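You operate a simulated robot arm through the tools that you are given. There is no shell and no other tool. Be economical: measure what you need, move in short steps, check, and stop when the job is done.

Carry out the task below with a simulated two-armed robot. There is one attempt and no reset: what you move stays moved.

Task
Pick up the carton marked fuses with one hand, pass it to the other hand and put it on the second shelf of red-edged rack from the bottom. Set down upright: carton marked fuses.

The check looks at the end state, three seconds after you hand in, the way a careful person would. Anything else that was tipped, shoved, dropped, spilled or broken makes it a failure.

Robot
Two 7-joint arms with four-finger grippers on one trunk, on a base that drives. Base frame: it is fixed to the floor where the robot stands at the start and does not move with it; the origin is under the middle of the robot, x ahead of it, y to its left, z up; the surface under the hand at the start is at about z = 0.803. Units: m, degrees, N and s.
The left shoulder is at the start at [0.04, 0.181, 1.13], the right one opposite. With the tool pointing down near the work surface each hand reaches from about 0.32 to 0.84 m from the robot's upright axis, wherever it stands, measured 20 degrees to its own side. Places, roughly: second shelf of red-edged rack [0, 4.8, 0.6]. Payload 3.67 kg a hand.
The TCP of each hand is the grasp point between the finger pads, 0.028 m short of the fingertips. In the tool frame z runs along the fingers and y along their closing line. The gripper opens to 0.112 m. The gripper's body begins 0.073 m behind the TCP.
Orientation is told as [roll, pitch, yaw] about the base's x, y, z axes, in that order, counted from this pose: with the fingers straight down and closing along the base's y, the tool's x points along the base's -x, its y along +y and its z along -z.

Tools
- The arms move only by the tool apply_moves. It takes "left_steps", "right_steps" or both (then of equal length, played together; a hand with none holds still); each is a list of rows, each a list of 7 numbers: the turn, a rotation vector about the tool's x, y, z in degrees, then the shift along the tool's x, y, z in m, then the gripper command, from -1 (fully open) to 1 (shut), values between in proportion. In form: [[wx, wy, wz, x, y, z, jaw], ...]. A call has 1 to 8 rows; each row shifts and turns the commanded pose from where the row before left it, along the tool's axes as they then stand. Each row takes 0.2 s and may step no farther than 0.05 m and 8.6 degrees from the row before; otherwise, or with a gripper value out of range, the whole call is refused. Where a pose cannot be reached the arm comes as near as it can. A force on the tool above 40 N (or 10 N above the force at the start of the call, whichever is more), or a blocked arm, ends the call early, and 0.2 s more pass. Each finger halts on what it meets, pressing with about 33 N; the grip force reading is that of the motor and also rises with nothing between the fingers. The clock runs only during rows and for 0.2 s after the last one: add rows that do not move to give the fingers time. The reply holds the time, the measured pose of the TCP, the force on the tool along the base axes, the opening and the grip force, in the units named above and with some noise, with the torque about the TCP (base axes, N m) and any sound that the robot's microphone picked up.
- Cameras (640 x 400 px; columns grow to the right, rows downward): "scene" is now at [0.1075, 0.0013, 1.3585]; the picture's right is [0.01, -1.00, 0.00], its down [-0.59, -0.01, -0.81] and it looks along [0.81, 0.01, -0.59] (base axes); focal length 277 px, centre (320, 200). "left" rides on the left gripper at [0.06, 0.018, -0.104] in its tool frame; the picture's right is [-0.29, 0.96, 0.00], its down [-0.80, -0.24, -0.55] and it looks along [-0.53, -0.16, 0.83] (tool axes); focal length 234 px, centre (320, 200). "right" rides on the right gripper at [0.06, -0.018, -0.104] in its tool frame; the picture's right is [0.29, 0.96, 0.00], its down [-0.80, 0.24, -0.55] and it looks along [-0.53, 0.16, 0.83] (tool axes); focal length 234 px, centre (320, 200). There is no depth. A picture from a camera that has moved, and an enlarged one, comes with that camera's place and axes in the base frame and with its lens.
- get_image(camera): a new picture of that camera. No time passes.
- move_column(by): slides the trunk up (or, below 0, down) by that many m; the arms and the scene camera ride with it, the base frame stays. It gives what a move gives, with no picture.
- drive_base(legs): drives the robot by 1 to 6 legs, each [ahead, left, turn to the left] in m, m and degrees, along the robot's own axes; the way and the turn of a leg run together, so that a leg with both is an arc; at most 1.5 m and 180 degrees a leg. The arms and the cameras ride along, it lands a little off, and it stops where it bumps. It gives what a move gives.
- aim_head(pan, tilt): turns the head with the scene camera to pan (to the left, within 86 degrees either way) and tilt (down, from -29 to 69), counted from straight ahead of the robot. It gives what a move gives.
- close_up(camera, box): a new picture of the part [left, top, right, bottom] of that camera's present view, enlarged. No time passes.
- hand_in(): hands the job in; it is judged then, once.

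Work in short steps. Places have to be worked out from the pictures, the camera data and where the tool is seen: move nearer, look again, correct. Check each grasp and each placing, and mend what went wrong. You have 120 turns and 100 pictures in all, those below and enlarged ones among them. Open the grippers and draw the arms clear of the work before you hand the job in, unless the task says otherwise; then end with one line.

The tools are called after "Emit:" by a JSON object that holds its "name" and its "arguments". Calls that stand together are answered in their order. apply_moves: Moves the arms, as the interface text tells. Its arguments: {"type":"object","properties":{"left_steps":{"type":"array"},"right_steps":{"type":"array"}},"required":[]} The other tools are called the same way: move_column (by) slides the trunk up or down; drive_base (legs) drives the base; aim_head (pan, tilt) turns the head that bears the scene camera; get_image (camera) takes a picture; close_up (camera, box) takes an enlarged picture of a part of a camera's view; hand_in () hands the job in.

At the start:

```text
clock: 0.0
left_ee_pos: [0.4608, 0.21, 1.0929]
left_orientation: [0.1, -0.1, -0.1]
left_ft_force: [0.5, 0.6, -0.1]
left_ft_torque: [-0.01, -0.01, -0.01]
left_grip_width: 0.1119
left_gripper_force: 0.0
right_ee_pos: [0.5345, -0.1942, 1.0478]
right_orientation: [0.0, -0.1, 0.0]
right_ft_force: [0.2, 0.7, -0.4]
right_ft_torque: [0.03, -0.03, 0.01]
right_grip_width: 0.1119
right_gripper_force: 0.0
trunk travel left (down, up): [-0.25, 0.264]
robot x, y, heading: [-0.0017, -0.0002, -0.1]
head pan, tilt: [0.7, 36.1]
```

scene: 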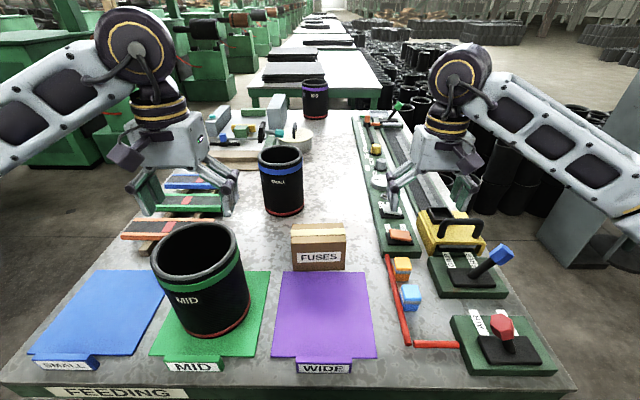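
right: 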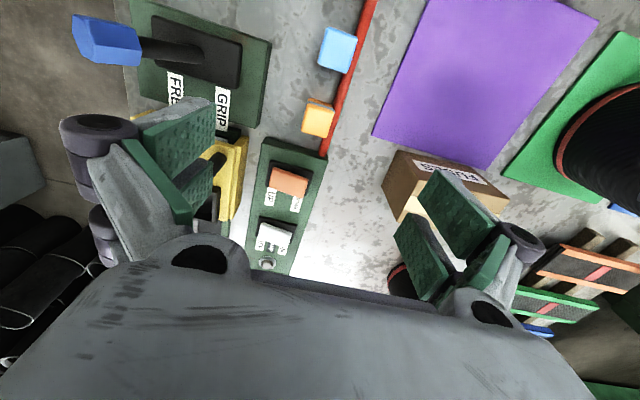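
left: 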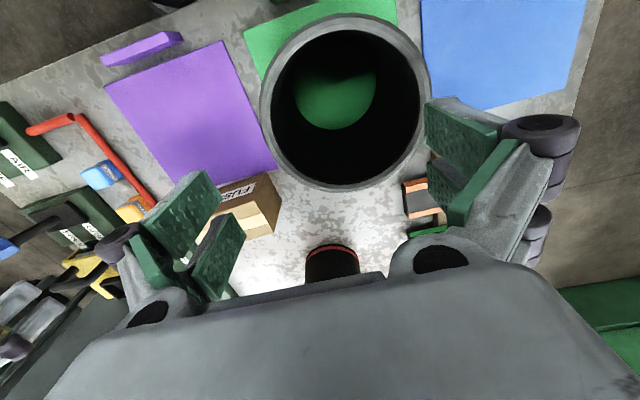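

The fuses carton looks to be near x≈0.6, y≈0.01, about 0.13 wide. I'll enlarge it to measure, then look left towards the rack.

Emit:
{"name": "close_up", "arguments": {"camera": "scene", "box": [240, 180, 400, 280]}}

Emit:
{"name": "aim_head", "arguments": {"pan": 86, "tilt": 10}}

Emit:
{"name": "get_image", "arguments": {"camera": "scene"}}

```text
4.00 times, centred on (320, 230) of scene
camera zoom: at [0.1075, 0.0013, 1.3585], right [0.01, -1.0, 0.0], down [-0.59, -0.01, -0.81], along [0.81, 0.01, -0.59], focal length 1108 px, centre (320, 80)
```

zoom: 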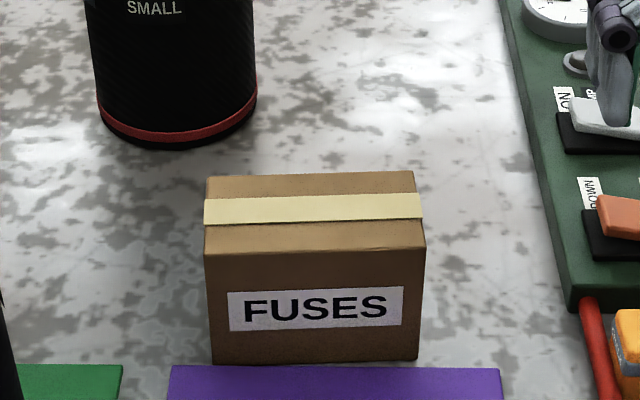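

```text
clock: 1.6
left_ee_pos: [0.4604, 0.2091, 1.0929]
left_orientation: [0.0, 0.0, 0.0]
left_ft_force: [-0.4, 0.7, 0.7]
left_ft_torque: [-0.02, 0.0, -0.01]
left_grip_width: 0.1119
left_gripper_force: 0.1
right_ee_pos: [0.5339, -0.1931, 1.0471]
right_orientation: [0.0, 0.0, 0.0]
right_ft_force: [-0.2, 0.1, -0.1]
right_ft_torque: [0.01, 0.01, -0.02]
right_grip_width: 0.112
right_gripper_force: 0.1
trunk travel left (down, up): [-0.25, 0.264]
robot x, y, heading: [0.0052, 0.0033, 0.0]
head pan, tilt: [85.9, 10.0]
```

```text
95 pictures are left
camera scene: at [0.0267, 0.0931, 1.4002], right [1.0, -0.07, 0.0], down [-0.01, -0.17, -0.98], along [0.07, 0.98, -0.17], focal length 277 px, centre (320, 200)
```

scene: 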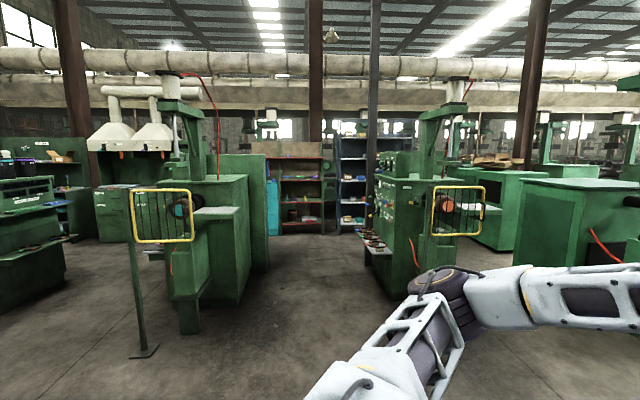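

The carton sits at x 0.569–0.637, y −0.055–0.075, top z≈0.90, turned about 2°. Now I look closer at the rack.

Emit:
{"name": "close_up", "arguments": {"camera": "scene", "box": [240, 140, 400, 240]}}

Emit:
{"name": "close_up", "arguments": {"camera": "scene", "box": [262, 145, 342, 240]}}

Emit:
{"name": "aim_head", "arguments": {"pan": 0, "tilt": 45}}

```text
4.00 times, centred on (320, 190) of scene
camera zoom: at [0.0267, 0.0931, 1.4002], right [1.0, -0.07, 0.0], down [-0.01, -0.17, -0.98], along [0.07, 0.98, -0.17], focal length 1108 px, centre (320, 240)
```

zoom: 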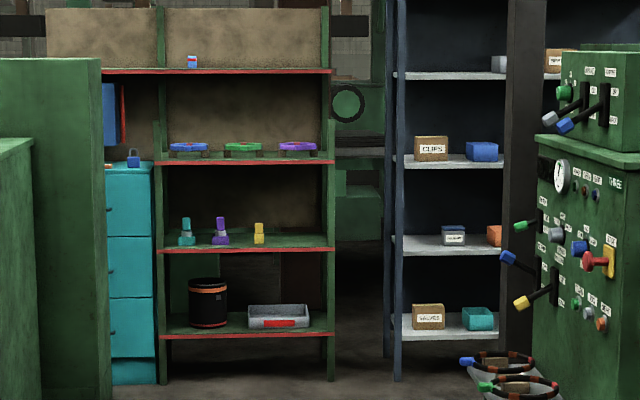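

```text
4.21 times, centred on (302, 192) of scene
camera zoom: at [0.0267, 0.0931, 1.4002], right [1.0, -0.07, 0.0], down [-0.01, -0.17, -0.98], along [0.07, 0.98, -0.17], focal length 1167 px, centre (396, 232)
```

zoom: 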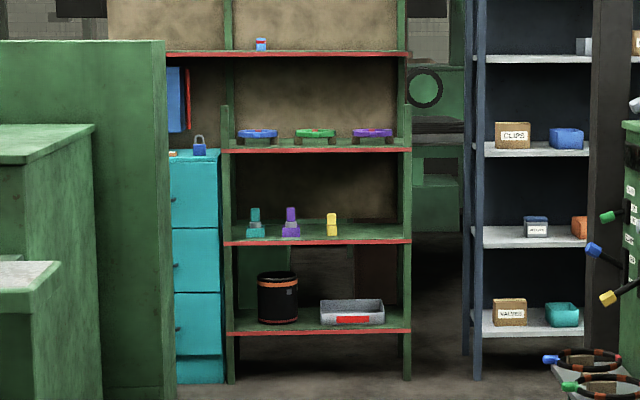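

```text
clock: 3.2
left_ee_pos: [0.4622, 0.2103, 1.0925]
left_orientation: [0.0, 0.0, 0.0]
left_ft_force: [-0.4, 0.0, 0.2]
left_ft_torque: [0.0, 0.0, 0.02]
left_grip_width: 0.112
left_gripper_force: 0.1
right_ee_pos: [0.5346, -0.1927, 1.0487]
right_orientation: [0.0, 0.1, 0.0]
right_ft_force: [-0.3, -0.3, -0.2]
right_ft_torque: [0.01, 0.03, 0.02]
right_grip_width: 0.1117
right_gripper_force: 0.0
trunk travel left (down, up): [-0.25, 0.264]
robot x, y, heading: [-0.0002, 0.0, -0.1]
head pan, tilt: [0.0, 45.0]
```

Second shelf's right half is free (x≈0.14–0.37, front edge at y≈4.47). Plan: left picks from above (yaw −88), right takes it from the other end tilted, and right places it. I turn both hands first, high up.

Emit:
{"name": "apply_moves", "arguments": {"left_steps": [[0, 0, 8, 0, 0, -0.005, -1], [0, 0, 8, 0, 0, -0.005, -1], [0, 0, 8, 0, 0, -0.005, -1], [0, 0, 8, 0, 0, -0.005, -1], [0, 0, 8, 0, 0, -0.005, -1], [0, 0, 8, 0, 0, -0.005, -1], [0, 0, 8, 0, 0, 0, -1], [0, 0, 8, 0, 0, 0, -1]], "right_steps": [[0, 0, -8, 0, 0, -0.01, -1], [0, 0, -8, 0, 0, -0.01, -1], [0, 0, -8, 0, 0, -0.01, -1], [0, 0, -8, 0, 0, -0.01, -1], [0, 0, -8, 0, 0, -0.01, -1], [0, 0, -8, 0, 0, 0, -1], [0, 0, -8, 0, 0, 0, -1], [0, 0, -8, 0, 0, 0, -1]]}}

Emit:
{"name": "apply_moves", "arguments": {"left_steps": [[0, 0, 8, 0, 0, 0, -1], [0, 0, 8, 0, 0, 0, -1], [0, 0, 8, 0, 0, 0, -1], [0, 0, 0, 0, 0, 0, -1]], "right_steps": [[0, 0, -8, 0, 0, 0, -1], [0, 0, -8, 0, 0, 0, -1], [0, 0, -8, 0, 0, 0, -1], [0, 0, -2, 0, 0, 0, -1]]}}

```text
clock: 5.0
left_ee_pos: [0.4315, 0.1784, 1.1205]
left_orientation: [0.1, 0.0, -63.7]
left_ft_force: [-0.3, -0.1, 0.2]
left_ft_torque: [-0.01, -0.04, -0.02]
left_grip_width: 0.112
left_gripper_force: 0.1
left hand out of reach, approached as far as the arm can: row 8
right_ee_pos: [0.4671, -0.1409, 1.0942]
right_orientation: [0.0, -0.1, 63.5]
right_ft_force: [0.5, -0.5, 0.5]
right_ft_torque: [-0.01, -0.02, 0.0]
right_grip_width: 0.112
right_gripper_force: 0.1
right hand out of reach, approached as far as the arm can: row 7, 8
trunk travel left (down, up): [-0.25, 0.264]
robot x, y, heading: [0.0017, 0.0007, -0.2]
head pan, tilt: [0.0, 45.0]
```

```text
clock: 6.0
left_ee_pos: [0.3303, 0.0947, 1.1092]
left_orientation: [0.0, 0.1, -87.8]
left_ft_force: [-0.1, 1.2, 1.0]
left_ft_torque: [0.0, -0.01, 0.04]
left_grip_width: 0.1119
left_gripper_force: 0.1
left hand out of reach, approached as far as the arm can: row 1, 2, 3
right_ee_pos: [0.3388, -0.0583, 1.0911]
right_orientation: [0.0, 0.1, 89.9]
right_ft_force: [0.2, -0.1, 0.5]
right_ft_torque: [0.02, 0.0, 0.03]
right_grip_width: 0.1118
right_gripper_force: 0.0
right hand out of reach, approached as far as the arm can: row 1, 2, 3, 4
trunk travel left (down, up): [-0.25, 0.264]
robot x, y, heading: [-0.0026, 0.0011, -0.2]
head pan, tilt: [0.0, 45.0]
```

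Both hands got pulled inward by wrist limits, so I separate them: right outward, left forward towards the carton at safe height, to see how it reaches with this yaw.

Emit:
{"name": "apply_moves", "arguments": {"right_steps": [[0, 0, 0, 0.04, 0, 0, -1], [0, 0, 0, 0.04, 0, 0, -1], [0, 0, 0, 0.04, 0, 0, -1], [0, 0, 0, 0.04, 0, 0, -1], [0, 0, 0, 0, 0, 0, -1], [0, 0, 0, 0, 0, 0, -1]], "left_steps": [[0, 0, 0, -0.01, 0.04, 0, -1], [0, 0, 0, -0.01, 0.04, 0, -1], [0, 0, 0, -0.01, 0.04, 0, -1], [0, 0, 0, -0.01, 0.045, 0, -1], [0, 0, 0, -0.01, 0.045, 0, -1], [0, 0, 0, 0, 0.045, 0, -1]]}}

```text
clock: 7.4
left_ee_pos: [0.3785, -0.0076, 1.1015]
left_orientation: [0.0, 0.0, -87.6]
left_ft_force: [-0.2, 0.1, 0.0]
left_ft_torque: [-0.01, -0.02, 0.0]
left_grip_width: 0.1122
left_gripper_force: 0.0
left hand out of reach, approached as far as the arm can: row 1, 2, 3, 4, 5, 6
right_ee_pos: [0.2678, -0.1534, 1.0914]
right_orientation: [-0.1, 0.0, 89.9]
right_ft_force: [0.3, 0.3, 0.4]
right_ft_torque: [0.02, 0.0, 0.01]
right_grip_width: 0.1118
right_gripper_force: 0.0
right hand out of reach, approached as far as the arm can: row 1, 2, 3, 4
trunk travel left (down, up): [-0.25, 0.264]
robot x, y, heading: [0.0024, -0.0001, 0.2]
head pan, tilt: [0.0, 45.0]
```

Reach at this height is poor, with the hand nearly at shoulder level. I raise the trunk so the arms work lower relative to the shoulders, then retry.

Emit:
{"name": "move_column", "arguments": {"by": 0.22}}

Emit:
{"name": "apply_moves", "arguments": {"left_steps": [[0, 0, 0, 0, 0.0, 0.04, -1], [0, 0, 0, 0, 0.0, 0.04, -1], [0, 0, 0, 0, 0.0, 0.04, -1], [0, 0, 0, 0, 0.0, 0.04, -1], [0, 0, 0, 0.01, 0.04, 0.02, -1], [0, 0, 0, 0.01, 0.04, 0, -1], [0, 0, 0, 0.01, 0.04, 0, -1], [0, 0, 0, 0.01, 0.04, 0, -1]]}}

```text
clock: 9.7
left_ee_pos: [0.3787, -0.0083, 1.3203]
left_orientation: [0.0, 0.0, -87.7]
left_ft_force: [-0.9, 1.2, 0.1]
left_ft_torque: [-0.01, 0.04, 0.03]
left_grip_width: 0.1119
left_gripper_force: 0.1
right_ee_pos: [0.269, -0.1552, 1.3106]
right_orientation: [0.0, 0.0, 89.8]
right_ft_force: [0.3, -0.2, -0.3]
right_ft_torque: [0.02, -0.02, 0.01]
right_grip_width: 0.1118
right_gripper_force: 0.1
trunk travel left (down, up): [-0.47, 0.044]
robot x, y, heading: [-0.0008, -0.0038, 0.0]
head pan, tilt: [0.0, 45.0]
```

```text
clock: 11.5
left_ee_pos: [0.3742, -0.0105, 1.2293]
left_orientation: [0.0, 0.0, -87.3]
left_ft_force: [0.2, 0.0, -0.5]
left_ft_torque: [0.02, 0.02, -0.01]
left_grip_width: 0.1121
left_gripper_force: 0.1
left hand out of reach, approached as far as the arm can: row 3, 4, 5, 6, 7, 8
right_ee_pos: [0.2681, -0.1538, 1.3123]
right_orientation: [0.0, 0.2, 89.8]
right_ft_force: [-0.3, 0.4, 0.7]
right_ft_torque: [-0.01, 0.0, -0.02]
right_grip_width: 0.1118
right_gripper_force: 0.1
trunk travel left (down, up): [-0.47, 0.044]
robot x, y, heading: [0.0016, 0.0007, 0.3]
head pan, tilt: [0.0, 45.0]
```

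Inward yaw is blocked by joint limits, so I unwind the left hand and try the outward yaw (+92). I return the right hand to yaw 0 as well.

Emit:
{"name": "apply_moves", "arguments": {"left_steps": [[0, 0, -8.5, 0, 0, 0, -1], [0, 0, -8.5, 0, 0, 0, -1], [0, 0, -8.5, 0, 0, 0, -1], [0, 0, -8.5, 0, 0, 0, -1], [0, 0, -8.5, 0, 0, 0, -1], [0, 0, -8.5, 0, 0, 0, -1], [0, 0, -8.5, 0, 0, 0, -1], [0, 0, -8.5, 0, 0, 0, -1]], "right_steps": [[0, 0, 8.5, 0, 0, 0, -1], [0, 0, 8.5, 0, 0, 0, -1], [0, 0, 8.5, 0, 0, 0, -1], [0, 0, 8.5, 0, 0, 0, -1], [0, 0, 8.5, 0, 0, 0, -1], [0, 0, 8.5, 0, 0, 0, -1], [0, 0, 8.5, 0, 0, 0, -1], [0, 0, 8.5, 0, 0, 0, -1]]}}

Emit:
{"name": "apply_moves", "arguments": {"left_steps": [[0, 0, -8.5, 0, 0.03, 0, -1], [0, 0, -8.5, 0, 0.03, 0, -1], [0, 0, -3, -0.03, 0.03, 0, -1], [0, 0, 0, -0.03, 0, 0, -1], [0, 0, 0, -0.02, 0, 0, -1]], "right_steps": [[0, 0, 8.5, 0, -0.03, 0, -1], [0, 0, 8.5, 0, -0.03, 0, -1], [0, 0, 5, 0, -0.03, 0, -1], [0, 0, 0, 0, -0.03, 0, -1], [0, 0, 0, 0, 0, 0, -1]]}}

```text
clock: 13.3
left_ee_pos: [0.3719, -0.0117, 1.2313]
left_orientation: [0.0, 0.0, -19.7]
left_ft_force: [0.7, 0.3, -0.6]
left_ft_torque: [0.01, 0.01, -0.04]
left_grip_width: 0.1118
left_gripper_force: 0.1
right_ee_pos: [0.2686, -0.1534, 1.3101]
right_orientation: [0.0, 0.0, 21.7]
right_ft_force: [0.1, -0.4, -0.5]
right_ft_torque: [-0.01, 0.01, 0.01]
right_grip_width: 0.1121
right_gripper_force: 0.0
trunk travel left (down, up): [-0.47, 0.044]
robot x, y, heading: [0.0041, 0.0036, -0.0]
head pan, tilt: [0.0, 45.0]
```

```text
clock: 14.5
left_ee_pos: [0.4707, 0.0756, 1.2308]
left_orientation: [0.0, 0.0, 0.3]
left_ft_force: [-0.1, 0.0, 0.4]
left_ft_torque: [-0.04, 0.01, -0.02]
left_grip_width: 0.1122
left_gripper_force: 0.0
right_ee_pos: [0.2893, -0.2692, 1.3108]
right_orientation: [0.0, 0.0, -0.2]
right_ft_force: [-0.1, 0.9, 0.0]
right_ft_torque: [-0.02, 0.04, 0.0]
right_grip_width: 0.1119
right_gripper_force: 0.0
trunk travel left (down, up): [-0.47, 0.044]
robot x, y, heading: [0.0006, -0.0005, -0.1]
head pan, tilt: [0.0, 45.0]
```

Unwound cleanly. Now I turn the left hand outward.

Emit:
{"name": "apply_moves", "arguments": {"left_steps": [[0, 0, 0, -0.04, 0, 0.03, -1], [0, 0, 0, -0.04, 0, 0.03, -1], [0, 0, -8.4, 0, 0, 0, -1], [0, 0, -8.4, 0, 0, 0, -1], [0, 0, -8.4, 0, 0, 0, -1], [0, 0, -8.4, 0, 0, 0, -1], [0, 0, -8.4, 0, 0, 0, -1], [0, 0, -8.4, 0, 0, 0, -1]]}}

Emit:
{"name": "apply_moves", "arguments": {"left_steps": [[0, 0, -8.4, 0, 0, 0, -1], [0, 0, -8.4, 0, 0, 0, -1], [0, 0, -8.4, 0, 0, 0, -1], [0, 0, -8.4, 0, 0, 0, -1], [0, 0, -8, 0, 0, 0, -1], [0, 0, 0, 0, 0, 0, -1]]}}

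```text
clock: 16.3
left_ee_pos: [0.5499, 0.0755, 1.1714]
left_orientation: [0.1, 0.0, 50.8]
left_ft_force: [-0.6, -0.7, 0.7]
left_ft_torque: [-0.01, 0.02, 0.01]
left_grip_width: 0.1121
left_gripper_force: 0.0
right_ee_pos: [0.2885, -0.2695, 1.3119]
right_orientation: [0.1, 0.0, -0.3]
right_ft_force: [-0.7, -0.2, 0.4]
right_ft_torque: [-0.02, 0.01, 0.0]
right_grip_width: 0.1119
right_gripper_force: 0.1
trunk travel left (down, up): [-0.47, 0.044]
robot x, y, heading: [-0.0013, 0.0012, 0.0]
head pan, tilt: [0.0, 45.0]
```

```text
clock: 17.7
left_ee_pos: [0.5496, 0.0751, 1.171]
left_orientation: [0.0, -0.1, 92.5]
left_ft_force: [0.7, 1.0, -0.9]
left_ft_torque: [0.0, 0.0, 0.01]
left_grip_width: 0.1121
left_gripper_force: 0.1
right_ee_pos: [0.2884, -0.2694, 1.3112]
right_orientation: [0.0, -0.1, -0.2]
right_ft_force: [0.4, -0.1, 0.3]
right_ft_torque: [-0.05, -0.03, 0.0]
right_grip_width: 0.1119
right_gripper_force: 0.0
trunk travel left (down, up): [-0.47, 0.044]
robot x, y, heading: [-0.0007, 0.0002, -0.3]
head pan, tilt: [0.0, 45.0]
```

Yaw +92 works. Now move above the carton's left part (x≈0.603, y≈0.038) and descend to z≈1.01, then look.

Emit:
{"name": "apply_moves", "arguments": {"left_steps": [[0, 0, 0, 0.02, -0.027, 0.0, -1], [0, 0, 0, 0.017, -0.026, 0.03, -1], [0, 0, 0, 0, 0, 0.045, -1], [0, 0, 0, 0, 0, 0.045, -1], [0, 0, 0, 0, 0, 0.04, -1], [0, 0, 0, 0, 0, 0, -1]]}}

Emit:
{"name": "get_image", "arguments": {"camera": "left"}}

Emit:
{"name": "get_image", "arguments": {"camera": "scene"}}

```text
clock: 19.1
left_ee_pos: [0.6082, 0.0391, 1.0138]
left_orientation: [0.0, 0.0, 92.2]
left_ft_force: [-0.6, 0.4, -0.1]
left_ft_torque: [0.03, -0.03, 0.0]
left_grip_width: 0.1122
left_gripper_force: 0.1
right_ee_pos: [0.2886, -0.267, 1.311]
right_orientation: [0.0, 0.0, -0.1]
right_ft_force: [0.6, -0.2, 0.1]
right_ft_torque: [0.01, -0.02, 0.03]
right_grip_width: 0.1119
right_gripper_force: 0.1
trunk travel left (down, up): [-0.47, 0.044]
robot x, y, heading: [0.0007, 0.0055, 0.1]
head pan, tilt: [0.0, 45.0]
```

```text
92 pictures are left
camera left: at [0.592, -0.0199, 1.1177], right [-0.97, 0.25, 0.0], down [0.21, 0.81, 0.55], along [0.14, 0.54, -0.83], focal length 234 px, centre (320, 200)
```

left: 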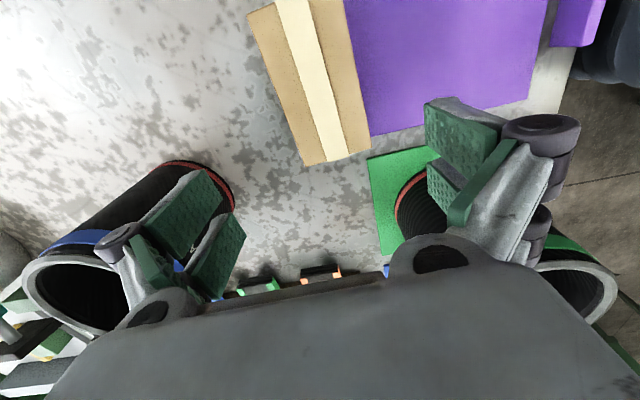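

```text
91 pictures are left
camera scene: at [0.1008, 0.0006, 1.5656], right [0.0, -1.0, 0.0], down [-0.71, 0.0, -0.71], along [0.71, 0.0, -0.71], focal length 277 px, centre (320, 200)
```

scene: 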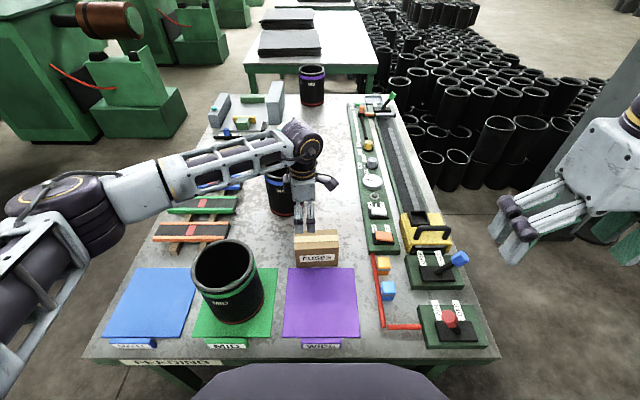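

The carton's top corners confirm x≈0.567–0.635, left end y≈0.076. I correct x by −0.007 and descend to z≈0.872.

Emit:
{"name": "apply_moves", "arguments": {"left_steps": [[0, 0, 0, 0, 0.007, 0.03, -1], [0, 0, 0, 0, 0, 0.04, -1], [0, 0, 0, 0, 0, 0.04, -1], [0, 0, 0, 0, 0, 0.032, -1], [0, 0, 0, 0, 0, 0, -1]]}}

Emit:
{"name": "get_image", "arguments": {"camera": "left"}}

Emit:
{"name": "close_up", "arguments": {"camera": "scene", "box": [240, 180, 400, 280]}}

```text
clock: 20.3
left_ee_pos: [0.6002, 0.0401, 0.8706]
left_orientation: [0.0, -0.1, 92.4]
left_ft_force: [-0.1, 0.4, -0.9]
left_ft_torque: [0.03, -0.02, -0.02]
left_grip_width: 0.112
left_gripper_force: 0.0
right_ee_pos: [0.2879, -0.2685, 1.312]
right_orientation: [0.1, -0.1, -0.2]
right_ft_force: [0.0, 0.4, 0.5]
right_ft_torque: [-0.01, 0.03, 0.04]
right_grip_width: 0.112
right_gripper_force: 0.0
trunk travel left (down, up): [-0.47, 0.044]
robot x, y, heading: [-0.0009, -0.0, 0.3]
head pan, tilt: [0.0, 45.0]
```

```text
90 pictures are left
camera left: at [0.5845, -0.0199, 0.9751], right [-0.97, 0.25, 0.0], down [0.21, 0.81, 0.55], along [0.14, 0.54, -0.83], focal length 234 px, centre (320, 200)
```

left: 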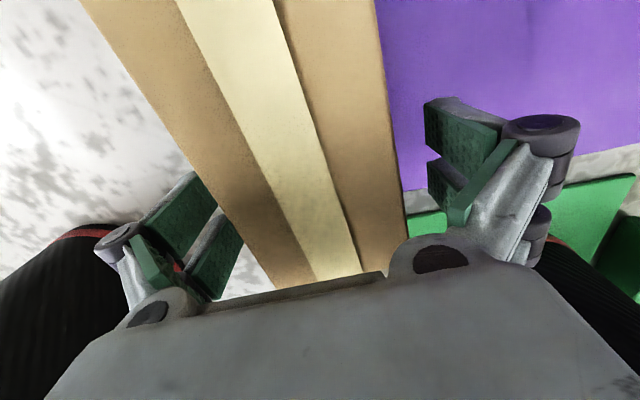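

```text
4.00 times, centred on (320, 230) of scene
camera zoom: at [0.101, 0.0004, 1.5655], right [0.0, -1.0, 0.0], down [-0.71, 0.0, -0.71], along [0.71, 0.0, -0.71], focal length 1108 px, centre (320, 80)
```

zoom: 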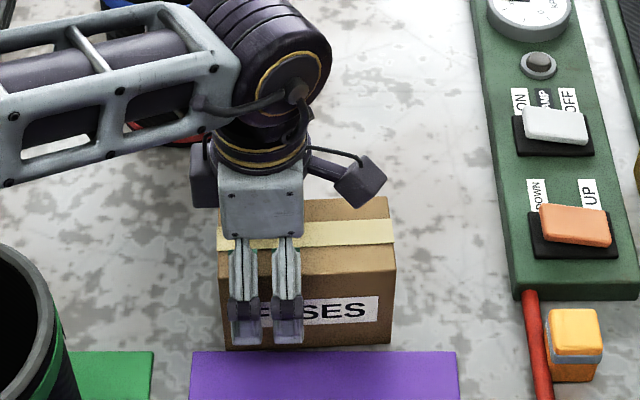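

The fingers straddle the carton evenly. Closing.

Emit:
{"name": "apply_moves", "arguments": {"left_steps": [[0, 0, 0, 0, 0, 0, 1], [0, 0, 0, 0, 0, 0, 1], [0, 0, 0, 0, 0, 0, 1], [0, 0, 0, 0, 0, 0, 1]]}}

Emit:
{"name": "apply_moves", "arguments": {"left_steps": [[0, 0, 0, 0, 0, -0.01, 1], [0, 0, 0, 0, 0, -0.02, 1], [0, 0, 0, 0, 0, 0, 1]]}}

Emit:
{"name": "close_up", "arguments": {"camera": "scene", "box": [240, 180, 400, 280]}}

```text
clock: 21.3
left_ee_pos: [0.6004, 0.0397, 0.8695]
left_orientation: [0.0, 0.1, 92.3]
left_ft_force: [-0.3, -0.2, 0.0]
left_ft_torque: [0.03, 0.06, -0.02]
left_grip_width: 0.0699
left_gripper_force: 32.8
right_ee_pos: [0.288, -0.2693, 1.3105]
right_orientation: [0.0, 0.0, -0.1]
right_ft_force: [0.1, 0.3, 0.3]
right_ft_torque: [0.01, -0.01, 0.02]
right_grip_width: 0.1119
right_gripper_force: 0.1
trunk travel left (down, up): [-0.47, 0.044]
robot x, y, heading: [0.0004, -0.0001, -0.1]
head pan, tilt: [0.0, 45.0]
```

```text
clock: 22.1
left_ee_pos: [0.5985, 0.0376, 0.9002]
left_orientation: [0.0, 0.0, 92.3]
left_ft_force: [-0.1, 0.7, -2.3]
left_ft_torque: [0.07, -0.01, -0.01]
left_grip_width: 0.0694
left_gripper_force: 33.4
right_ee_pos: [0.2887, -0.2696, 1.3111]
right_orientation: [0.1, 0.0, -0.3]
right_ft_force: [0.0, 0.2, -0.3]
right_ft_torque: [0.0, 0.01, -0.04]
right_grip_width: 0.1118
right_gripper_force: 0.0
trunk travel left (down, up): [-0.47, 0.044]
robot x, y, heading: [-0.0022, -0.0038, -0.1]
head pan, tilt: [0.0, 45.0]
```

```text
4.00 times, centred on (320, 230) of scene
camera zoom: at [0.1017, 0.0002, 1.5654], right [0.0, -1.0, 0.0], down [-0.71, 0.0, -0.71], along [0.71, 0.0, -0.71], focal length 1108 px, centre (320, 80)
```

zoom: 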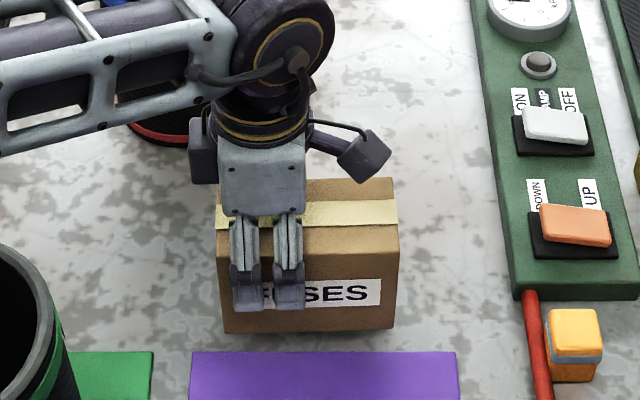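

Held level, weight ~2.3 N. Lift to z≈1.16.

Emit:
{"name": "apply_moves", "arguments": {"left_steps": [[0, 0, 0, 0, 0, -0.04, 1], [0, 0, 0, 0, 0, -0.045, 1], [0, 0, 0, 0, 0, -0.045, 1], [0, 0, 0, 0.01, 0, -0.045, 1], [0, 0, 0, 0.02, 0, -0.045, 1], [0, 0, 0, 0.02, 0, -0.04, 1], [0, 0, 0, 0, 0, 0, 1]]}}

Emit:
{"name": "apply_moves", "arguments": {"left_steps": [[0, 0, 8.4, 0, 0, 0, 1], [0, 0, 8.4, 0, 0, 0, 1], [0, 0, 8.4, 0, 0, 0, 1], [0, 0, 8.4, 0, 0, 0, 1], [0, 0, 8.4, 0, 0, 0, 1], [0, 0, 8.4, 0, 0, 0, 1], [0, 0, 8.4, 0, 0, 0, 1], [0, 0, 8.4, 0, 0, 0, 1]]}}

Emit:
{"name": "apply_moves", "arguments": {"left_steps": [[0, 0, 8.4, 0, 0, 0, 1], [0, 0, 8.4, 0, 0, 0, 1], [0, 0, 8.4, 0, 0, 0, 1], [0, 0, 0, 0, 0, 0, 1]], "right_steps": [[0, -8.4, 0, 0, 0, 0, -1], [0, -8.4, 0, 0, 0, 0, -1], [0, -8.4, 0, 0, 0, 0, -1], [0, -8.4, 0, 0, 0, 0, -1]]}}

Emit:
{"name": "get_image", "arguments": {"camera": "scene"}}

```text
clock: 23.7
left_ee_pos: [0.6006, -0.0126, 1.1618]
left_orientation: [-0.1, 0.0, 92.2]
left_ft_force: [0.4, 1.8, -1.7]
left_ft_torque: [0.03, 0.01, -0.01]
left_grip_width: 0.0695
left_gripper_force: 33.3
right_ee_pos: [0.2881, -0.2679, 1.3118]
right_orientation: [-0.1, 0.0, -0.2]
right_ft_force: [0.8, -0.1, 0.3]
right_ft_torque: [0.0, 0.01, -0.01]
right_grip_width: 0.1117
right_gripper_force: 0.1
trunk travel left (down, up): [-0.47, 0.044]
robot x, y, heading: [0.0008, 0.0016, 0.1]
head pan, tilt: [0.0, 45.0]
```

```text
clock: 25.5
left_ee_pos: [0.599, -0.0123, 1.1588]
left_orientation: [0.0, 0.1, 24.9]
left_ft_force: [-0.2, -0.3, -1.1]
left_ft_torque: [0.0, -0.03, -0.04]
left_grip_width: 0.0698
left_gripper_force: 32.9
right_ee_pos: [0.2881, -0.2683, 1.3117]
right_orientation: [-0.1, 0.0, -0.1]
right_ft_force: [0.2, -0.3, 0.0]
right_ft_torque: [0.01, 0.0, 0.0]
right_grip_width: 0.1119
right_gripper_force: 0.1
trunk travel left (down, up): [-0.47, 0.044]
robot x, y, heading: [0.0019, -0.0007, 0.0]
head pan, tilt: [0.0, 45.0]
```

```text
clock: 26.5
left_ee_pos: [0.5978, -0.012, 1.1604]
left_orientation: [0.0, 0.0, -0.3]
left_ft_force: [1.0, -0.6, -1.2]
left_ft_torque: [0.0, -0.02, -0.01]
left_grip_width: 0.0697
left_gripper_force: 33.2
right_ee_pos: [0.3643, -0.2774, 1.3853]
right_orientation: [0.1, -33.7, -0.2]
right_ft_force: [0.3, 0.2, -0.1]
right_ft_torque: [0.0, 0.03, -0.01]
right_grip_width: 0.112
right_gripper_force: 0.1
right hand out of reach, approached as far as the arm can: row 1, 2, 3, 4
trunk travel left (down, up): [-0.47, 0.044]
robot x, y, heading: [0.0042, -0.001, 0.2]
head pan, tilt: [0.0, 45.0]
```

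```text
87 pictures are left
camera scene: at [0.1008, 0.0001, 1.5655], right [0.0, -1.0, 0.0], down [-0.71, 0.0, -0.71], along [0.71, 0.0, -0.71], focal length 277 px, centre (320, 200)
```

scene: 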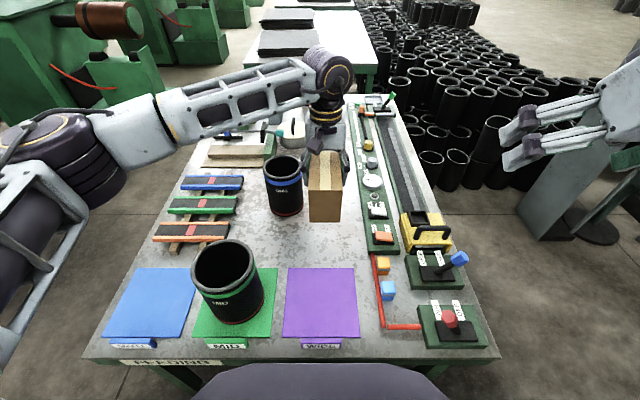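

Carton is now long axis along x, near end at about x=0.507, z 1.093–1.19. Bring the right hand behind it, to about (0.40,−0.05,1.22), then tilt it to pitch −60.

Emit:
{"name": "apply_moves", "arguments": {"right_steps": [[0, 0, 0, 0.0088, 0.0324, 0.0224, -1], [0, 0, 0, 0.0088, 0.0324, 0.0224, -1], [0, 0, 0, 0.0088, 0.0324, 0.0224, -1], [0, 0, 0, 0.0088, 0.0324, 0.0224, -1], [0, 0, 0, 0.0088, 0.0324, 0.0224, -1], [0, 0, 0, 0.0088, 0.0324, 0.0224, -1], [0, 0, 0, 0.0088, 0.0324, 0.0224, -1], [0, 0, 0, 0, 0, 0, -1]]}}

Emit:
{"name": "apply_moves", "arguments": {"right_steps": [[0, -6.6, 0, 0, 0, 0, -1], [0, -6.6, 0, 0, 0, 0, -1], [0, -6.6, 0, 0, 0, 0, -1], [0, -6.6, 0, 0, 0, 0, -1], [0, 0, 0, 0, 0, 0, -1]]}}

Emit:
{"name": "get_image", "arguments": {"camera": "scene"}}

```text
clock: 28.3
left_ee_pos: [0.5992, -0.0121, 1.1586]
left_orientation: [0.0, 0.0, 0.0]
left_ft_force: [-0.6, 0.4, -1.2]
left_ft_torque: [0.04, -0.03, 0.03]
left_grip_width: 0.0696
left_gripper_force: 32.9
right_ee_pos: [0.4179, -0.0492, 1.2378]
right_orientation: [0.0, -33.6, -0.2]
right_ft_force: [-0.5, 0.6, 0.4]
right_ft_torque: [0.02, -0.01, 0.03]
right_grip_width: 0.1122
right_gripper_force: 0.0
right hand out of reach, approached as far as the arm can: row 1, 2
trunk travel left (down, up): [-0.47, 0.044]
robot x, y, heading: [-0.0022, -0.0023, 0.1]
head pan, tilt: [0.0, 45.0]
```

```text
clock: 29.5
left_ee_pos: [0.5981, -0.0125, 1.1589]
left_orientation: [0.0, 0.0, -0.1]
left_ft_force: [0.1, -0.4, -0.8]
left_ft_torque: [0.03, -0.01, -0.01]
left_grip_width: 0.07
left_gripper_force: 32.6
right_ee_pos: [0.4299, -0.0367, 1.2358]
right_orientation: [0.0, -60.1, -0.2]
right_ft_force: [0.7, -0.5, -0.4]
right_ft_torque: [0.05, 0.01, 0.0]
right_grip_width: 0.1119
right_gripper_force: 0.1
right hand out of reach, approached as far as the arm can: row 3, 4
trunk travel left (down, up): [-0.47, 0.044]
robot x, y, heading: [-0.0003, 0.0003, -0.1]
head pan, tilt: [0.0, 45.0]
```

```text
86 pictures are left
camera scene: at [0.1011, -0.0005, 1.5655], right [0.0, -1.0, 0.0], down [-0.71, 0.0, -0.71], along [0.71, 0.0, -0.71], focal length 277 px, centre (320, 200)
```

scene: 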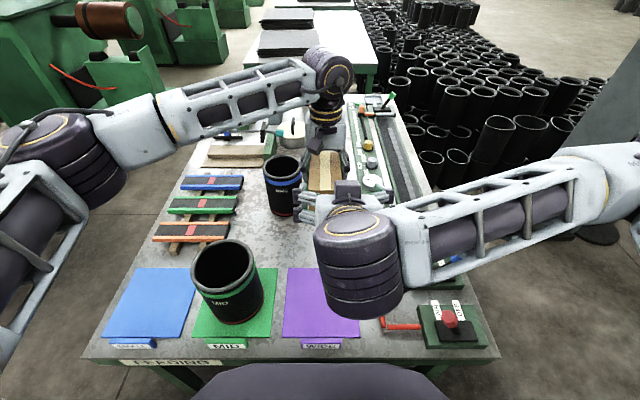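

The right hand reaches pitch −60. I align it on the approach line (y≈−0.012) and check with its camera.

Emit:
{"name": "apply_moves", "arguments": {"right_steps": [[0, 0, 0, 0.012, 0.012, 0.015, -1], [0, 0, 0, 0.0125, 0.013, 0.015, -1], [0, 0, 0, 0.013, 0, 0.01, -1], [0, 0, 0, 0, 0, 0, -1]]}}

Emit:
{"name": "get_image", "arguments": {"camera": "right"}}

Emit:
{"name": "get_image", "arguments": {"camera": "left"}}

```text
clock: 30.5
left_ee_pos: [0.5988, -0.0117, 1.1589]
left_orientation: [0.0, 0.0, -0.1]
left_ft_force: [-0.1, 0.8, -1.1]
left_ft_torque: [0.04, -0.05, 0.0]
left_grip_width: 0.0697
left_gripper_force: 33.2
right_ee_pos: [0.4479, -0.0114, 1.184]
right_orientation: [0.0, -60.0, -0.1]
right_ft_force: [0.7, -0.2, 0.4]
right_ft_torque: [-0.02, 0.0, 0.0]
right_grip_width: 0.1119
right_gripper_force: 0.1
trunk travel left (down, up): [-0.47, 0.044]
robot x, y, heading: [-0.0005, -0.0028, 0.0]
head pan, tilt: [0.0, 45.0]
```

```text
85 pictures are left
camera right: at [0.3281, -0.0274, 1.1827], right [-0.14, 0.96, -0.25], down [-0.08, 0.24, 0.97], along [0.99, 0.16, 0.04], focal length 234 px, centre (320, 200)
```

right: 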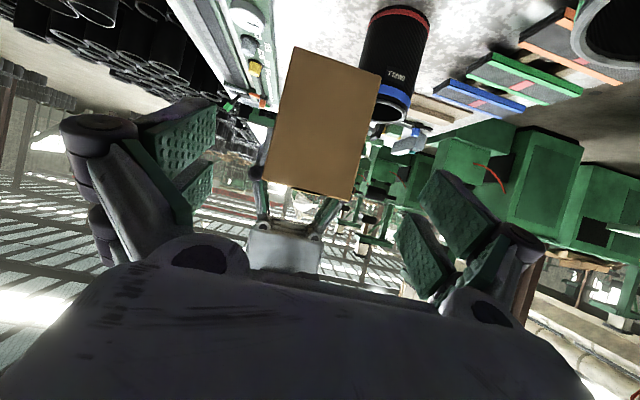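

```text
84 pictures are left
camera left: at [0.5387, 0.0072, 1.2635], right [0.29, 0.96, 0.0], down [0.8, -0.24, 0.55], along [0.53, -0.16, -0.83], focal length 234 px, centre (320, 200)
```

left: 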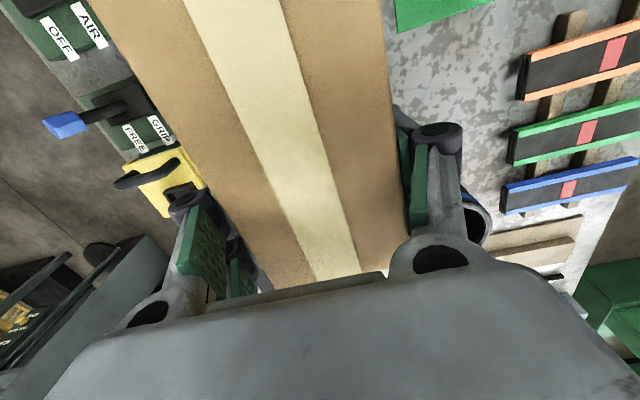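

The near face is centred at y≈−0.010, z≈1.135, matching the estimate. Advance 0.096 along the tool.

Emit:
{"name": "apply_moves", "arguments": {"right_steps": [[0, 0, 0, 0.001, 0, 0.03, -1], [0, 0, 0, 0.001, 0.001, 0.03, -1], [0, 0, 0, 0, 0, 0.02, -1], [0, 0, 0, 0, 0, 0.015, -1], [0, 0, 0, 0, 0, 0, -1]]}}

Emit:
{"name": "get_image", "arguments": {"camera": "right"}}

Emit:
{"name": "close_up", "arguments": {"camera": "scene", "box": [240, 120, 400, 220]}}

```text
clock: 31.7
left_ee_pos: [0.5983, -0.0111, 1.1588]
left_orientation: [0.1, 0.0, -0.1]
left_ft_force: [1.6, 0.0, -1.0]
left_ft_torque: [0.01, -0.05, 0.02]
left_grip_width: 0.0695
left_gripper_force: 33.0
right_ee_pos: [0.5302, -0.0089, 1.135]
right_orientation: [-0.2, -60.1, -0.1]
right_ft_force: [-0.1, 0.2, -0.1]
right_ft_torque: [0.0, 0.0, 0.01]
right_grip_width: 0.112
right_gripper_force: 0.1
trunk travel left (down, up): [-0.47, 0.044]
robot x, y, heading: [0.0015, -0.002, -0.0]
head pan, tilt: [0.0, 45.0]
```

```text
83 pictures are left
camera right: at [0.4113, -0.0258, 1.1336], right [-0.14, 0.96, -0.25], down [-0.08, 0.24, 0.97], along [0.99, 0.16, 0.04], focal length 234 px, centre (320, 200)
```

right: 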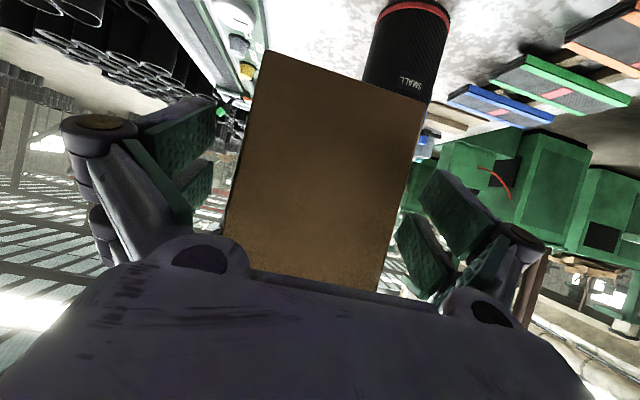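

```text
4.00 times, centred on (320, 170) of scene
camera zoom: at [0.1015, 0.0004, 1.5655], right [0.0, -1.0, 0.0], down [-0.71, 0.0, -0.71], along [0.71, 0.0, -0.71], focal length 1108 px, centre (320, 320)
```

zoom: 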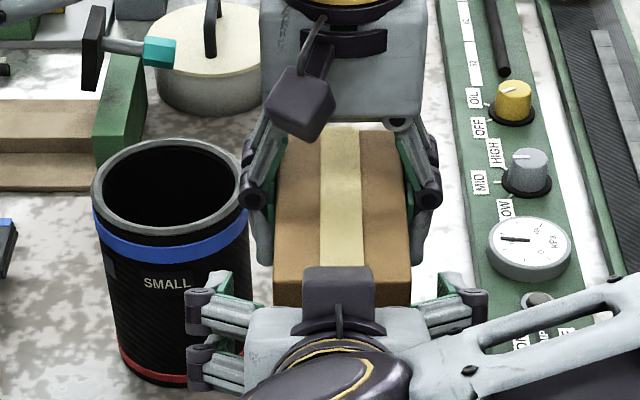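

Fingers flank the near end with no contact. Close the right gripper.

Emit:
{"name": "apply_moves", "arguments": {"right_steps": [[0, 0, 0, 0, 0, 0, 0], [0, 0, 0, 0, 0, 0, 0.3], [0, 0, 0, 0, 0, 0, 1], [0, 0, 0, 0, 0, 0, 1], [0, 0, 0, 0, 0, 0, 1]]}}

Emit:
{"name": "close_up", "arguments": {"camera": "scene", "box": [240, 120, 400, 220]}}

```text
clock: 32.9
left_ee_pos: [0.5996, -0.0103, 1.158]
left_orientation: [0.1, -0.1, 0.1]
left_ft_force: [8.5, 22.7, -3.8]
left_ft_torque: [-0.06, 0.06, -1.3]
left_grip_width: 0.0695
left_gripper_force: 33.0
right_ee_pos: [0.5311, -0.0092, 1.135]
right_orientation: [-0.1, -60.0, -0.2]
right_ft_force: [-8.6, -22.6, 2.2]
right_ft_torque: [0.62, -0.52, -0.15]
right_grip_width: 0.07
right_gripper_force: 32.6
trunk travel left (down, up): [-0.47, 0.044]
robot x, y, heading: [0.0, -0.0009, -0.1]
head pan, tilt: [0.0, 45.0]
```

```text
4.00 times, centred on (320, 170) of scene
camera zoom: at [0.1015, 0.0003, 1.5655], right [0.0, -1.0, 0.0], down [-0.71, 0.0, -0.71], along [0.71, 0.0, -0.71], focal length 1108 px, centre (320, 320)
```

zoom: 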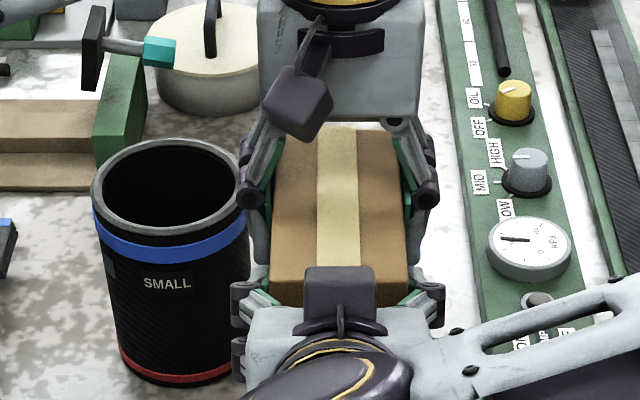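

Both grip at 0.070. There is ~22 N of side load, so I ease the right hand 2 mm toward −y, then check.

Emit:
{"name": "apply_moves", "arguments": {"right_steps": [[0, 0, 0, 0, -0.002, 0, 1], [0, 0, 0, 0, 0, 0, 1]]}}

```text
clock: 33.5
left_ee_pos: [0.5999, -0.0118, 1.1583]
left_orientation: [0.1, 0.0, 0.0]
left_ft_force: [12.2, 14.9, -5.4]
left_ft_torque: [0.83, -0.04, -0.13]
left_grip_width: 0.0696
left_gripper_force: 32.6
right_ee_pos: [0.5311, -0.0111, 1.1346]
right_orientation: [0.0, -60.0, -0.1]
right_ft_force: [-12.8, -14.4, 4.7]
right_ft_torque: [-0.48, -0.66, -0.93]
right_grip_width: 0.0701
right_gripper_force: 33.1
trunk travel left (down, up): [-0.47, 0.044]
robot x, y, heading: [0.0023, -0.0019, -0.2]
head pan, tilt: [0.0, 45.0]
```

Load is modest. Open the left hand, then lift it straight up (carton top is 0.03 above its TCP).

Emit:
{"name": "apply_moves", "arguments": {"left_steps": [[0, 0, 0, 0, 0, 0, 0.2], [0, 0, 0, 0, 0, 0, -0.5], [0, 0, 0, 0, 0, 0, -1], [0, 0, 0, 0, 0, 0, -1]]}}

Emit:
{"name": "close_up", "arguments": {"camera": "scene", "box": [240, 120, 400, 220]}}

```text
clock: 34.5
left_ee_pos: [0.5984, -0.0118, 1.1578]
left_orientation: [0.0, 0.1, -0.2]
left_ft_force: [0.2, -0.1, -0.1]
left_ft_torque: [0.01, 0.03, 0.02]
left_grip_width: 0.112
left_gripper_force: 0.0
right_ee_pos: [0.5304, -0.0102, 1.1348]
right_orientation: [0.0, -59.9, -0.1]
right_ft_force: [-0.4, 0.1, -0.5]
right_ft_torque: [0.02, 0.05, 0.02]
right_grip_width: 0.0696
right_gripper_force: 33.0
trunk travel left (down, up): [-0.47, 0.044]
robot x, y, heading: [0.003, 0.003, 0.2]
head pan, tilt: [0.0, 45.0]
```

```text
4.00 times, centred on (320, 170) of scene
camera zoom: at [0.1015, 0.0002, 1.5655], right [0.0, -1.0, 0.0], down [-0.71, 0.0, -0.71], along [0.71, 0.0, -0.71], focal length 1108 px, centre (320, 320)
```

zoom: 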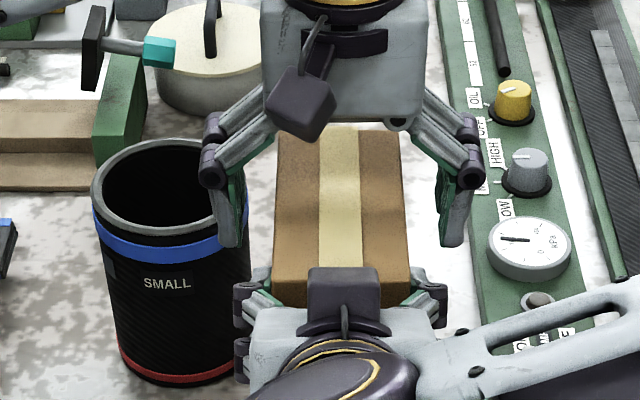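

Right hand holds the carton alone and level. Lift the left hand clear and tuck it back to its side.

Emit:
{"name": "apply_moves", "arguments": {"left_steps": [[0, 0, 0, 0, 0, -0.04, -1], [0, 0, 0, 0, 0, -0.04, -1], [0, 0, 0, 0, 0, -0.04, -1], [0, 0, 0, 0.01, 0.045, 0, -1], [0, 0, 0, 0.02, 0.045, 0, -1], [0, 0, 0, 0.02, 0.045, 0, -1], [0, 0, 0, 0.02, 0.045, 0, -1], [0, 0, 0, 0.02, 0.045, 0, -1]]}}

Emit:
{"name": "apply_moves", "arguments": {"left_steps": [[0, 0, 0, 0.045, 0.0, 0, -1], [0, 0, 0, 0.045, 0.0, 0, -1], [0, 0, 0, 0.045, 0, 0, 0], [0, 0, 0, 0, 0, 0, 1], [0, 0, 0, 0, 0, 0, 1]]}}

Emit:
{"name": "get_image", "arguments": {"camera": "scene"}}

```text
clock: 36.3
left_ee_pos: [0.5063, 0.221, 1.2785]
left_orientation: [-0.1, -0.1, -0.3]
left_ft_force: [0.1, 1.0, -1.0]
left_ft_torque: [-0.04, -0.02, -0.01]
left_grip_width: 0.1121
left_gripper_force: 0.0
right_ee_pos: [0.5302, -0.0085, 1.1352]
right_orientation: [-0.2, -60.1, 0.1]
right_ft_force: [0.0, -0.4, 0.9]
right_ft_torque: [-0.03, 0.03, -0.05]
right_grip_width: 0.0698
right_gripper_force: 32.7
trunk travel left (down, up): [-0.47, 0.044]
robot x, y, heading: [-0.0001, -0.0009, 0.1]
head pan, tilt: [0.0, 45.0]
```

```text
clock: 37.5
left_ee_pos: [0.3741, 0.2169, 1.2786]
left_orientation: [0.1, 0.0, -0.1]
left_ft_force: [0.3, 0.1, 0.1]
left_ft_torque: [-0.02, 0.02, 0.0]
left_grip_width: 0.0121
left_gripper_force: 4.0
right_ee_pos: [0.5306, -0.0105, 1.1351]
right_orientation: [-0.1, -60.0, -0.1]
right_ft_force: [-1.0, 0.4, 0.4]
right_ft_torque: [0.02, 0.04, 0.03]
right_grip_width: 0.0698
right_gripper_force: 33.1
trunk travel left (down, up): [-0.47, 0.044]
robot x, y, heading: [-0.0008, -0.0006, 0.0]
head pan, tilt: [0.0, 45.0]
```

```text
79 pictures are left
camera scene: at [0.1014, 0.0008, 1.5655], right [0.0, -1.0, 0.0], down [-0.71, 0.0, -0.71], along [0.71, 0.0, -0.71], focal length 277 px, centre (320, 200)
```

scene: 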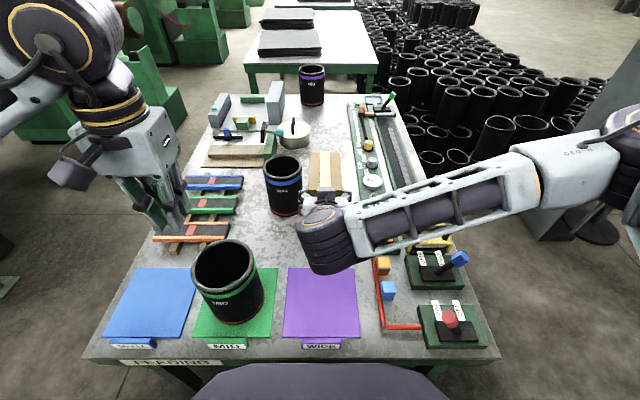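

Carton secure in the right hand. Check the surroundings to the left and right before driving.

Emit:
{"name": "aim_head", "arguments": {"pan": 80, "tilt": 30}}

Emit:
{"name": "get_image", "arguments": {"camera": "scene"}}

Emit:
{"name": "aim_head", "arguments": {"pan": -86, "tilt": 30}}

Emit:
{"name": "get_image", "arguments": {"camera": "scene"}}

```text
clock: 39.0
left_ee_pos: [0.3744, 0.2177, 1.2789]
left_orientation: [0.0, 0.0, -0.1]
left_ft_force: [0.0, -0.2, 0.0]
left_ft_torque: [-0.01, 0.01, 0.0]
left_grip_width: 0.0001
left_gripper_force: 33.0
right_ee_pos: [0.5312, -0.0114, 1.1351]
right_orientation: [-0.1, -60.0, -0.1]
right_ft_force: [0.0, -0.1, 0.4]
right_ft_torque: [-0.02, 0.04, 0.01]
right_grip_width: 0.0696
right_gripper_force: 33.2
trunk travel left (down, up): [-0.47, 0.044]
robot x, y, heading: [0.0003, -0.0, 0.0]
head pan, tilt: [80.0, 30.0]
```

```text
78 pictures are left
camera scene: at [0.036, 0.0894, 1.5881], right [0.98, -0.17, 0.0], down [-0.09, -0.49, -0.87], along [0.15, 0.85, -0.5], focal length 277 px, centre (320, 200)
```

scene: 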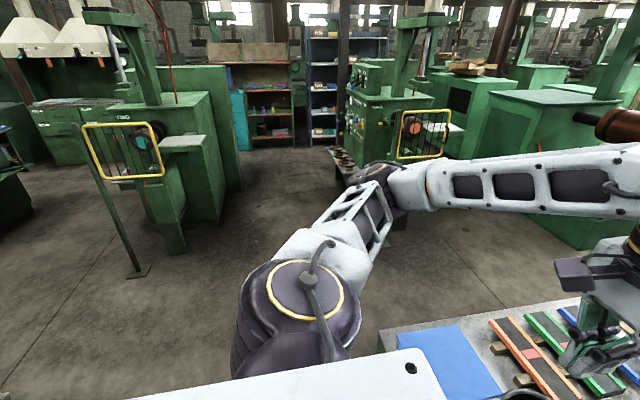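

```text
clock: 41.6
left_ee_pos: [0.3748, 0.2168, 1.2788]
left_orientation: [-0.1, 0.0, -0.1]
left_ft_force: [0.2, 0.7, -0.6]
left_ft_torque: [-0.01, 0.04, -0.01]
left_grip_width: 0.0001
left_gripper_force: 33.6
right_ee_pos: [0.5301, -0.0109, 1.1344]
right_orientation: [-0.2, -60.0, -0.2]
right_ft_force: [-0.2, -0.1, -0.2]
right_ft_torque: [0.0, 0.06, -0.03]
right_grip_width: 0.0698
right_gripper_force: 32.9
trunk travel left (down, up): [-0.47, 0.044]
robot x, y, heading: [0.0005, 0.0004, -0.1]
head pan, tilt: [-85.9, 30.0]
```

```text
77 pictures are left
camera scene: at [0.0266, -0.0898, 1.5881], right [-1.0, -0.07, 0.0], down [-0.04, 0.5, -0.87], along [0.06, -0.86, -0.5], focal length 277 px, centre (320, 200)
```

scene: 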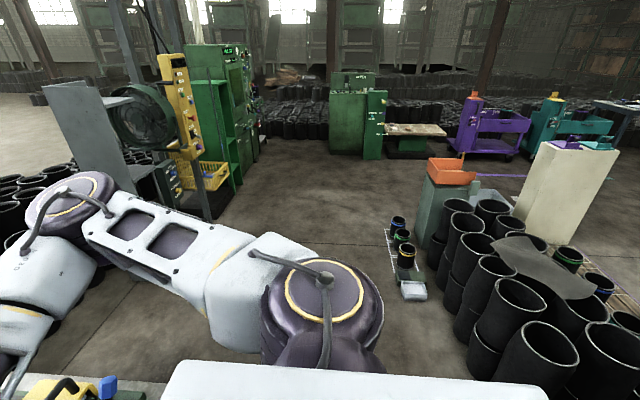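

Behind-right are bins (x≲−0.8, y≲−0.8), left is clear floor. Back up 0.35 and turn 40° left, then look.

Emit:
{"name": "drive_base", "arguments": {"legs": [[-0.35, 0, 0], [0, 0, 40]]}}

Emit:
{"name": "aim_head", "arguments": {"pan": 80, "tilt": 30}}

Emit:
{"name": "get_image", "arguments": {"camera": "scene"}}

```text
clock: 45.9
left_ee_pos: [-0.198, 0.4084, 1.2785]
left_orientation: [0.0, -0.1, 40.7]
left_ft_force: [-0.1, 0.4, -0.9]
left_ft_torque: [-0.01, -0.02, -0.02]
left_grip_width: 0.0
left_gripper_force: 33.4
right_ee_pos: [0.0682, 0.3364, 1.1345]
right_orientation: [-0.1, -60.0, 40.6]
right_ft_force: [-0.4, -1.0, -1.3]
right_ft_torque: [0.01, 0.04, -0.03]
right_grip_width: 0.07
right_gripper_force: 33.2
trunk travel left (down, up): [-0.47, 0.044]
robot x, y, heading: [-0.341, -0.0002, 40.8]
head pan, tilt: [-85.9, 30.0]
```

```text
clock: 48.5
left_ee_pos: [-0.1983, 0.4082, 1.2781]
left_orientation: [0.0, 0.0, 40.6]
left_ft_force: [0.4, 0.3, -0.6]
left_ft_torque: [0.02, 0.01, 0.01]
left_grip_width: 0.0001
left_gripper_force: 33.0
right_ee_pos: [0.0677, 0.3374, 1.1349]
right_orientation: [-0.1, -60.1, 40.6]
right_ft_force: [-0.4, 0.0, -1.3]
right_ft_torque: [-0.03, 0.04, -0.01]
right_grip_width: 0.0696
right_gripper_force: 33.0
trunk travel left (down, up): [-0.47, 0.044]
robot x, y, heading: [-0.3388, -0.0025, 40.7]
head pan, tilt: [80.0, 30.0]
```

```text
76 pictures are left
camera scene: at [-0.3721, 0.0907, 1.5881], right [0.86, 0.51, 0.0], down [0.25, -0.43, -0.87], along [-0.44, 0.74, -0.5], focal length 277 px, centre (320, 200)
```

scene: 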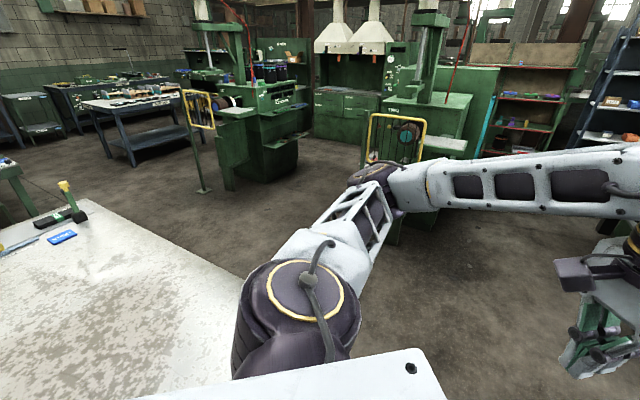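

A table lies behind-left (x<−1.0), below elbow height. Continue turning to face the rack and look ahead.

Emit:
{"name": "drive_base", "arguments": {"legs": [[0, 0, 49.5]]}}

Emit:
{"name": "aim_head", "arguments": {"pan": 0, "tilt": 20}}

Emit:
{"name": "get_image", "arguments": {"camera": "scene"}}

```text
clock: 51.3
left_ee_pos: [-0.5625, 0.3709, 1.2781]
left_orientation: [0.0, 0.1, 90.6]
left_ft_force: [0.3, 0.1, 0.2]
left_ft_torque: [-0.01, -0.02, 0.02]
left_grip_width: 0.0
left_gripper_force: 32.7
right_ee_pos: [-0.3388, 0.5308, 1.1345]
right_orientation: [-0.1, -60.0, 90.6]
right_ft_force: [-0.2, 0.4, -1.0]
right_ft_torque: [-0.04, -0.01, 0.01]
right_grip_width: 0.0693
right_gripper_force: 32.8
trunk travel left (down, up): [-0.47, 0.044]
robot x, y, heading: [-0.3413, 0.0023, 90.6]
head pan, tilt: [80.0, 30.0]
```

```text
clock: 52.9
left_ee_pos: [-0.5628, 0.3703, 1.2784]
left_orientation: [0.1, 0.0, 90.6]
left_ft_force: [-0.1, 0.4, -0.1]
left_ft_torque: [0.0, 0.02, 0.01]
left_grip_width: 0.0
left_gripper_force: 32.9
right_ee_pos: [-0.3365, 0.5296, 1.1359]
right_orientation: [-0.1, -60.1, 90.6]
right_ft_force: [-0.1, 0.4, -1.0]
right_ft_torque: [-0.03, 0.03, 0.01]
right_grip_width: 0.0696
right_gripper_force: 32.9
trunk travel left (down, up): [-0.47, 0.044]
robot x, y, heading: [-0.3388, -0.0013, 90.5]
head pan, tilt: [0.0, 20.0]
```

```text
75 pictures are left
camera scene: at [-0.3431, 0.1131, 1.6041], right [1.0, 0.01, 0.0], down [0.0, -0.34, -0.94], along [-0.01, 0.94, -0.34], focal length 277 px, centre (320, 200)
```

scene: 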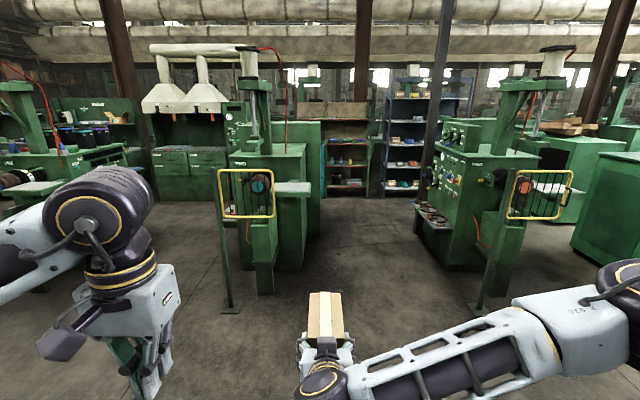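

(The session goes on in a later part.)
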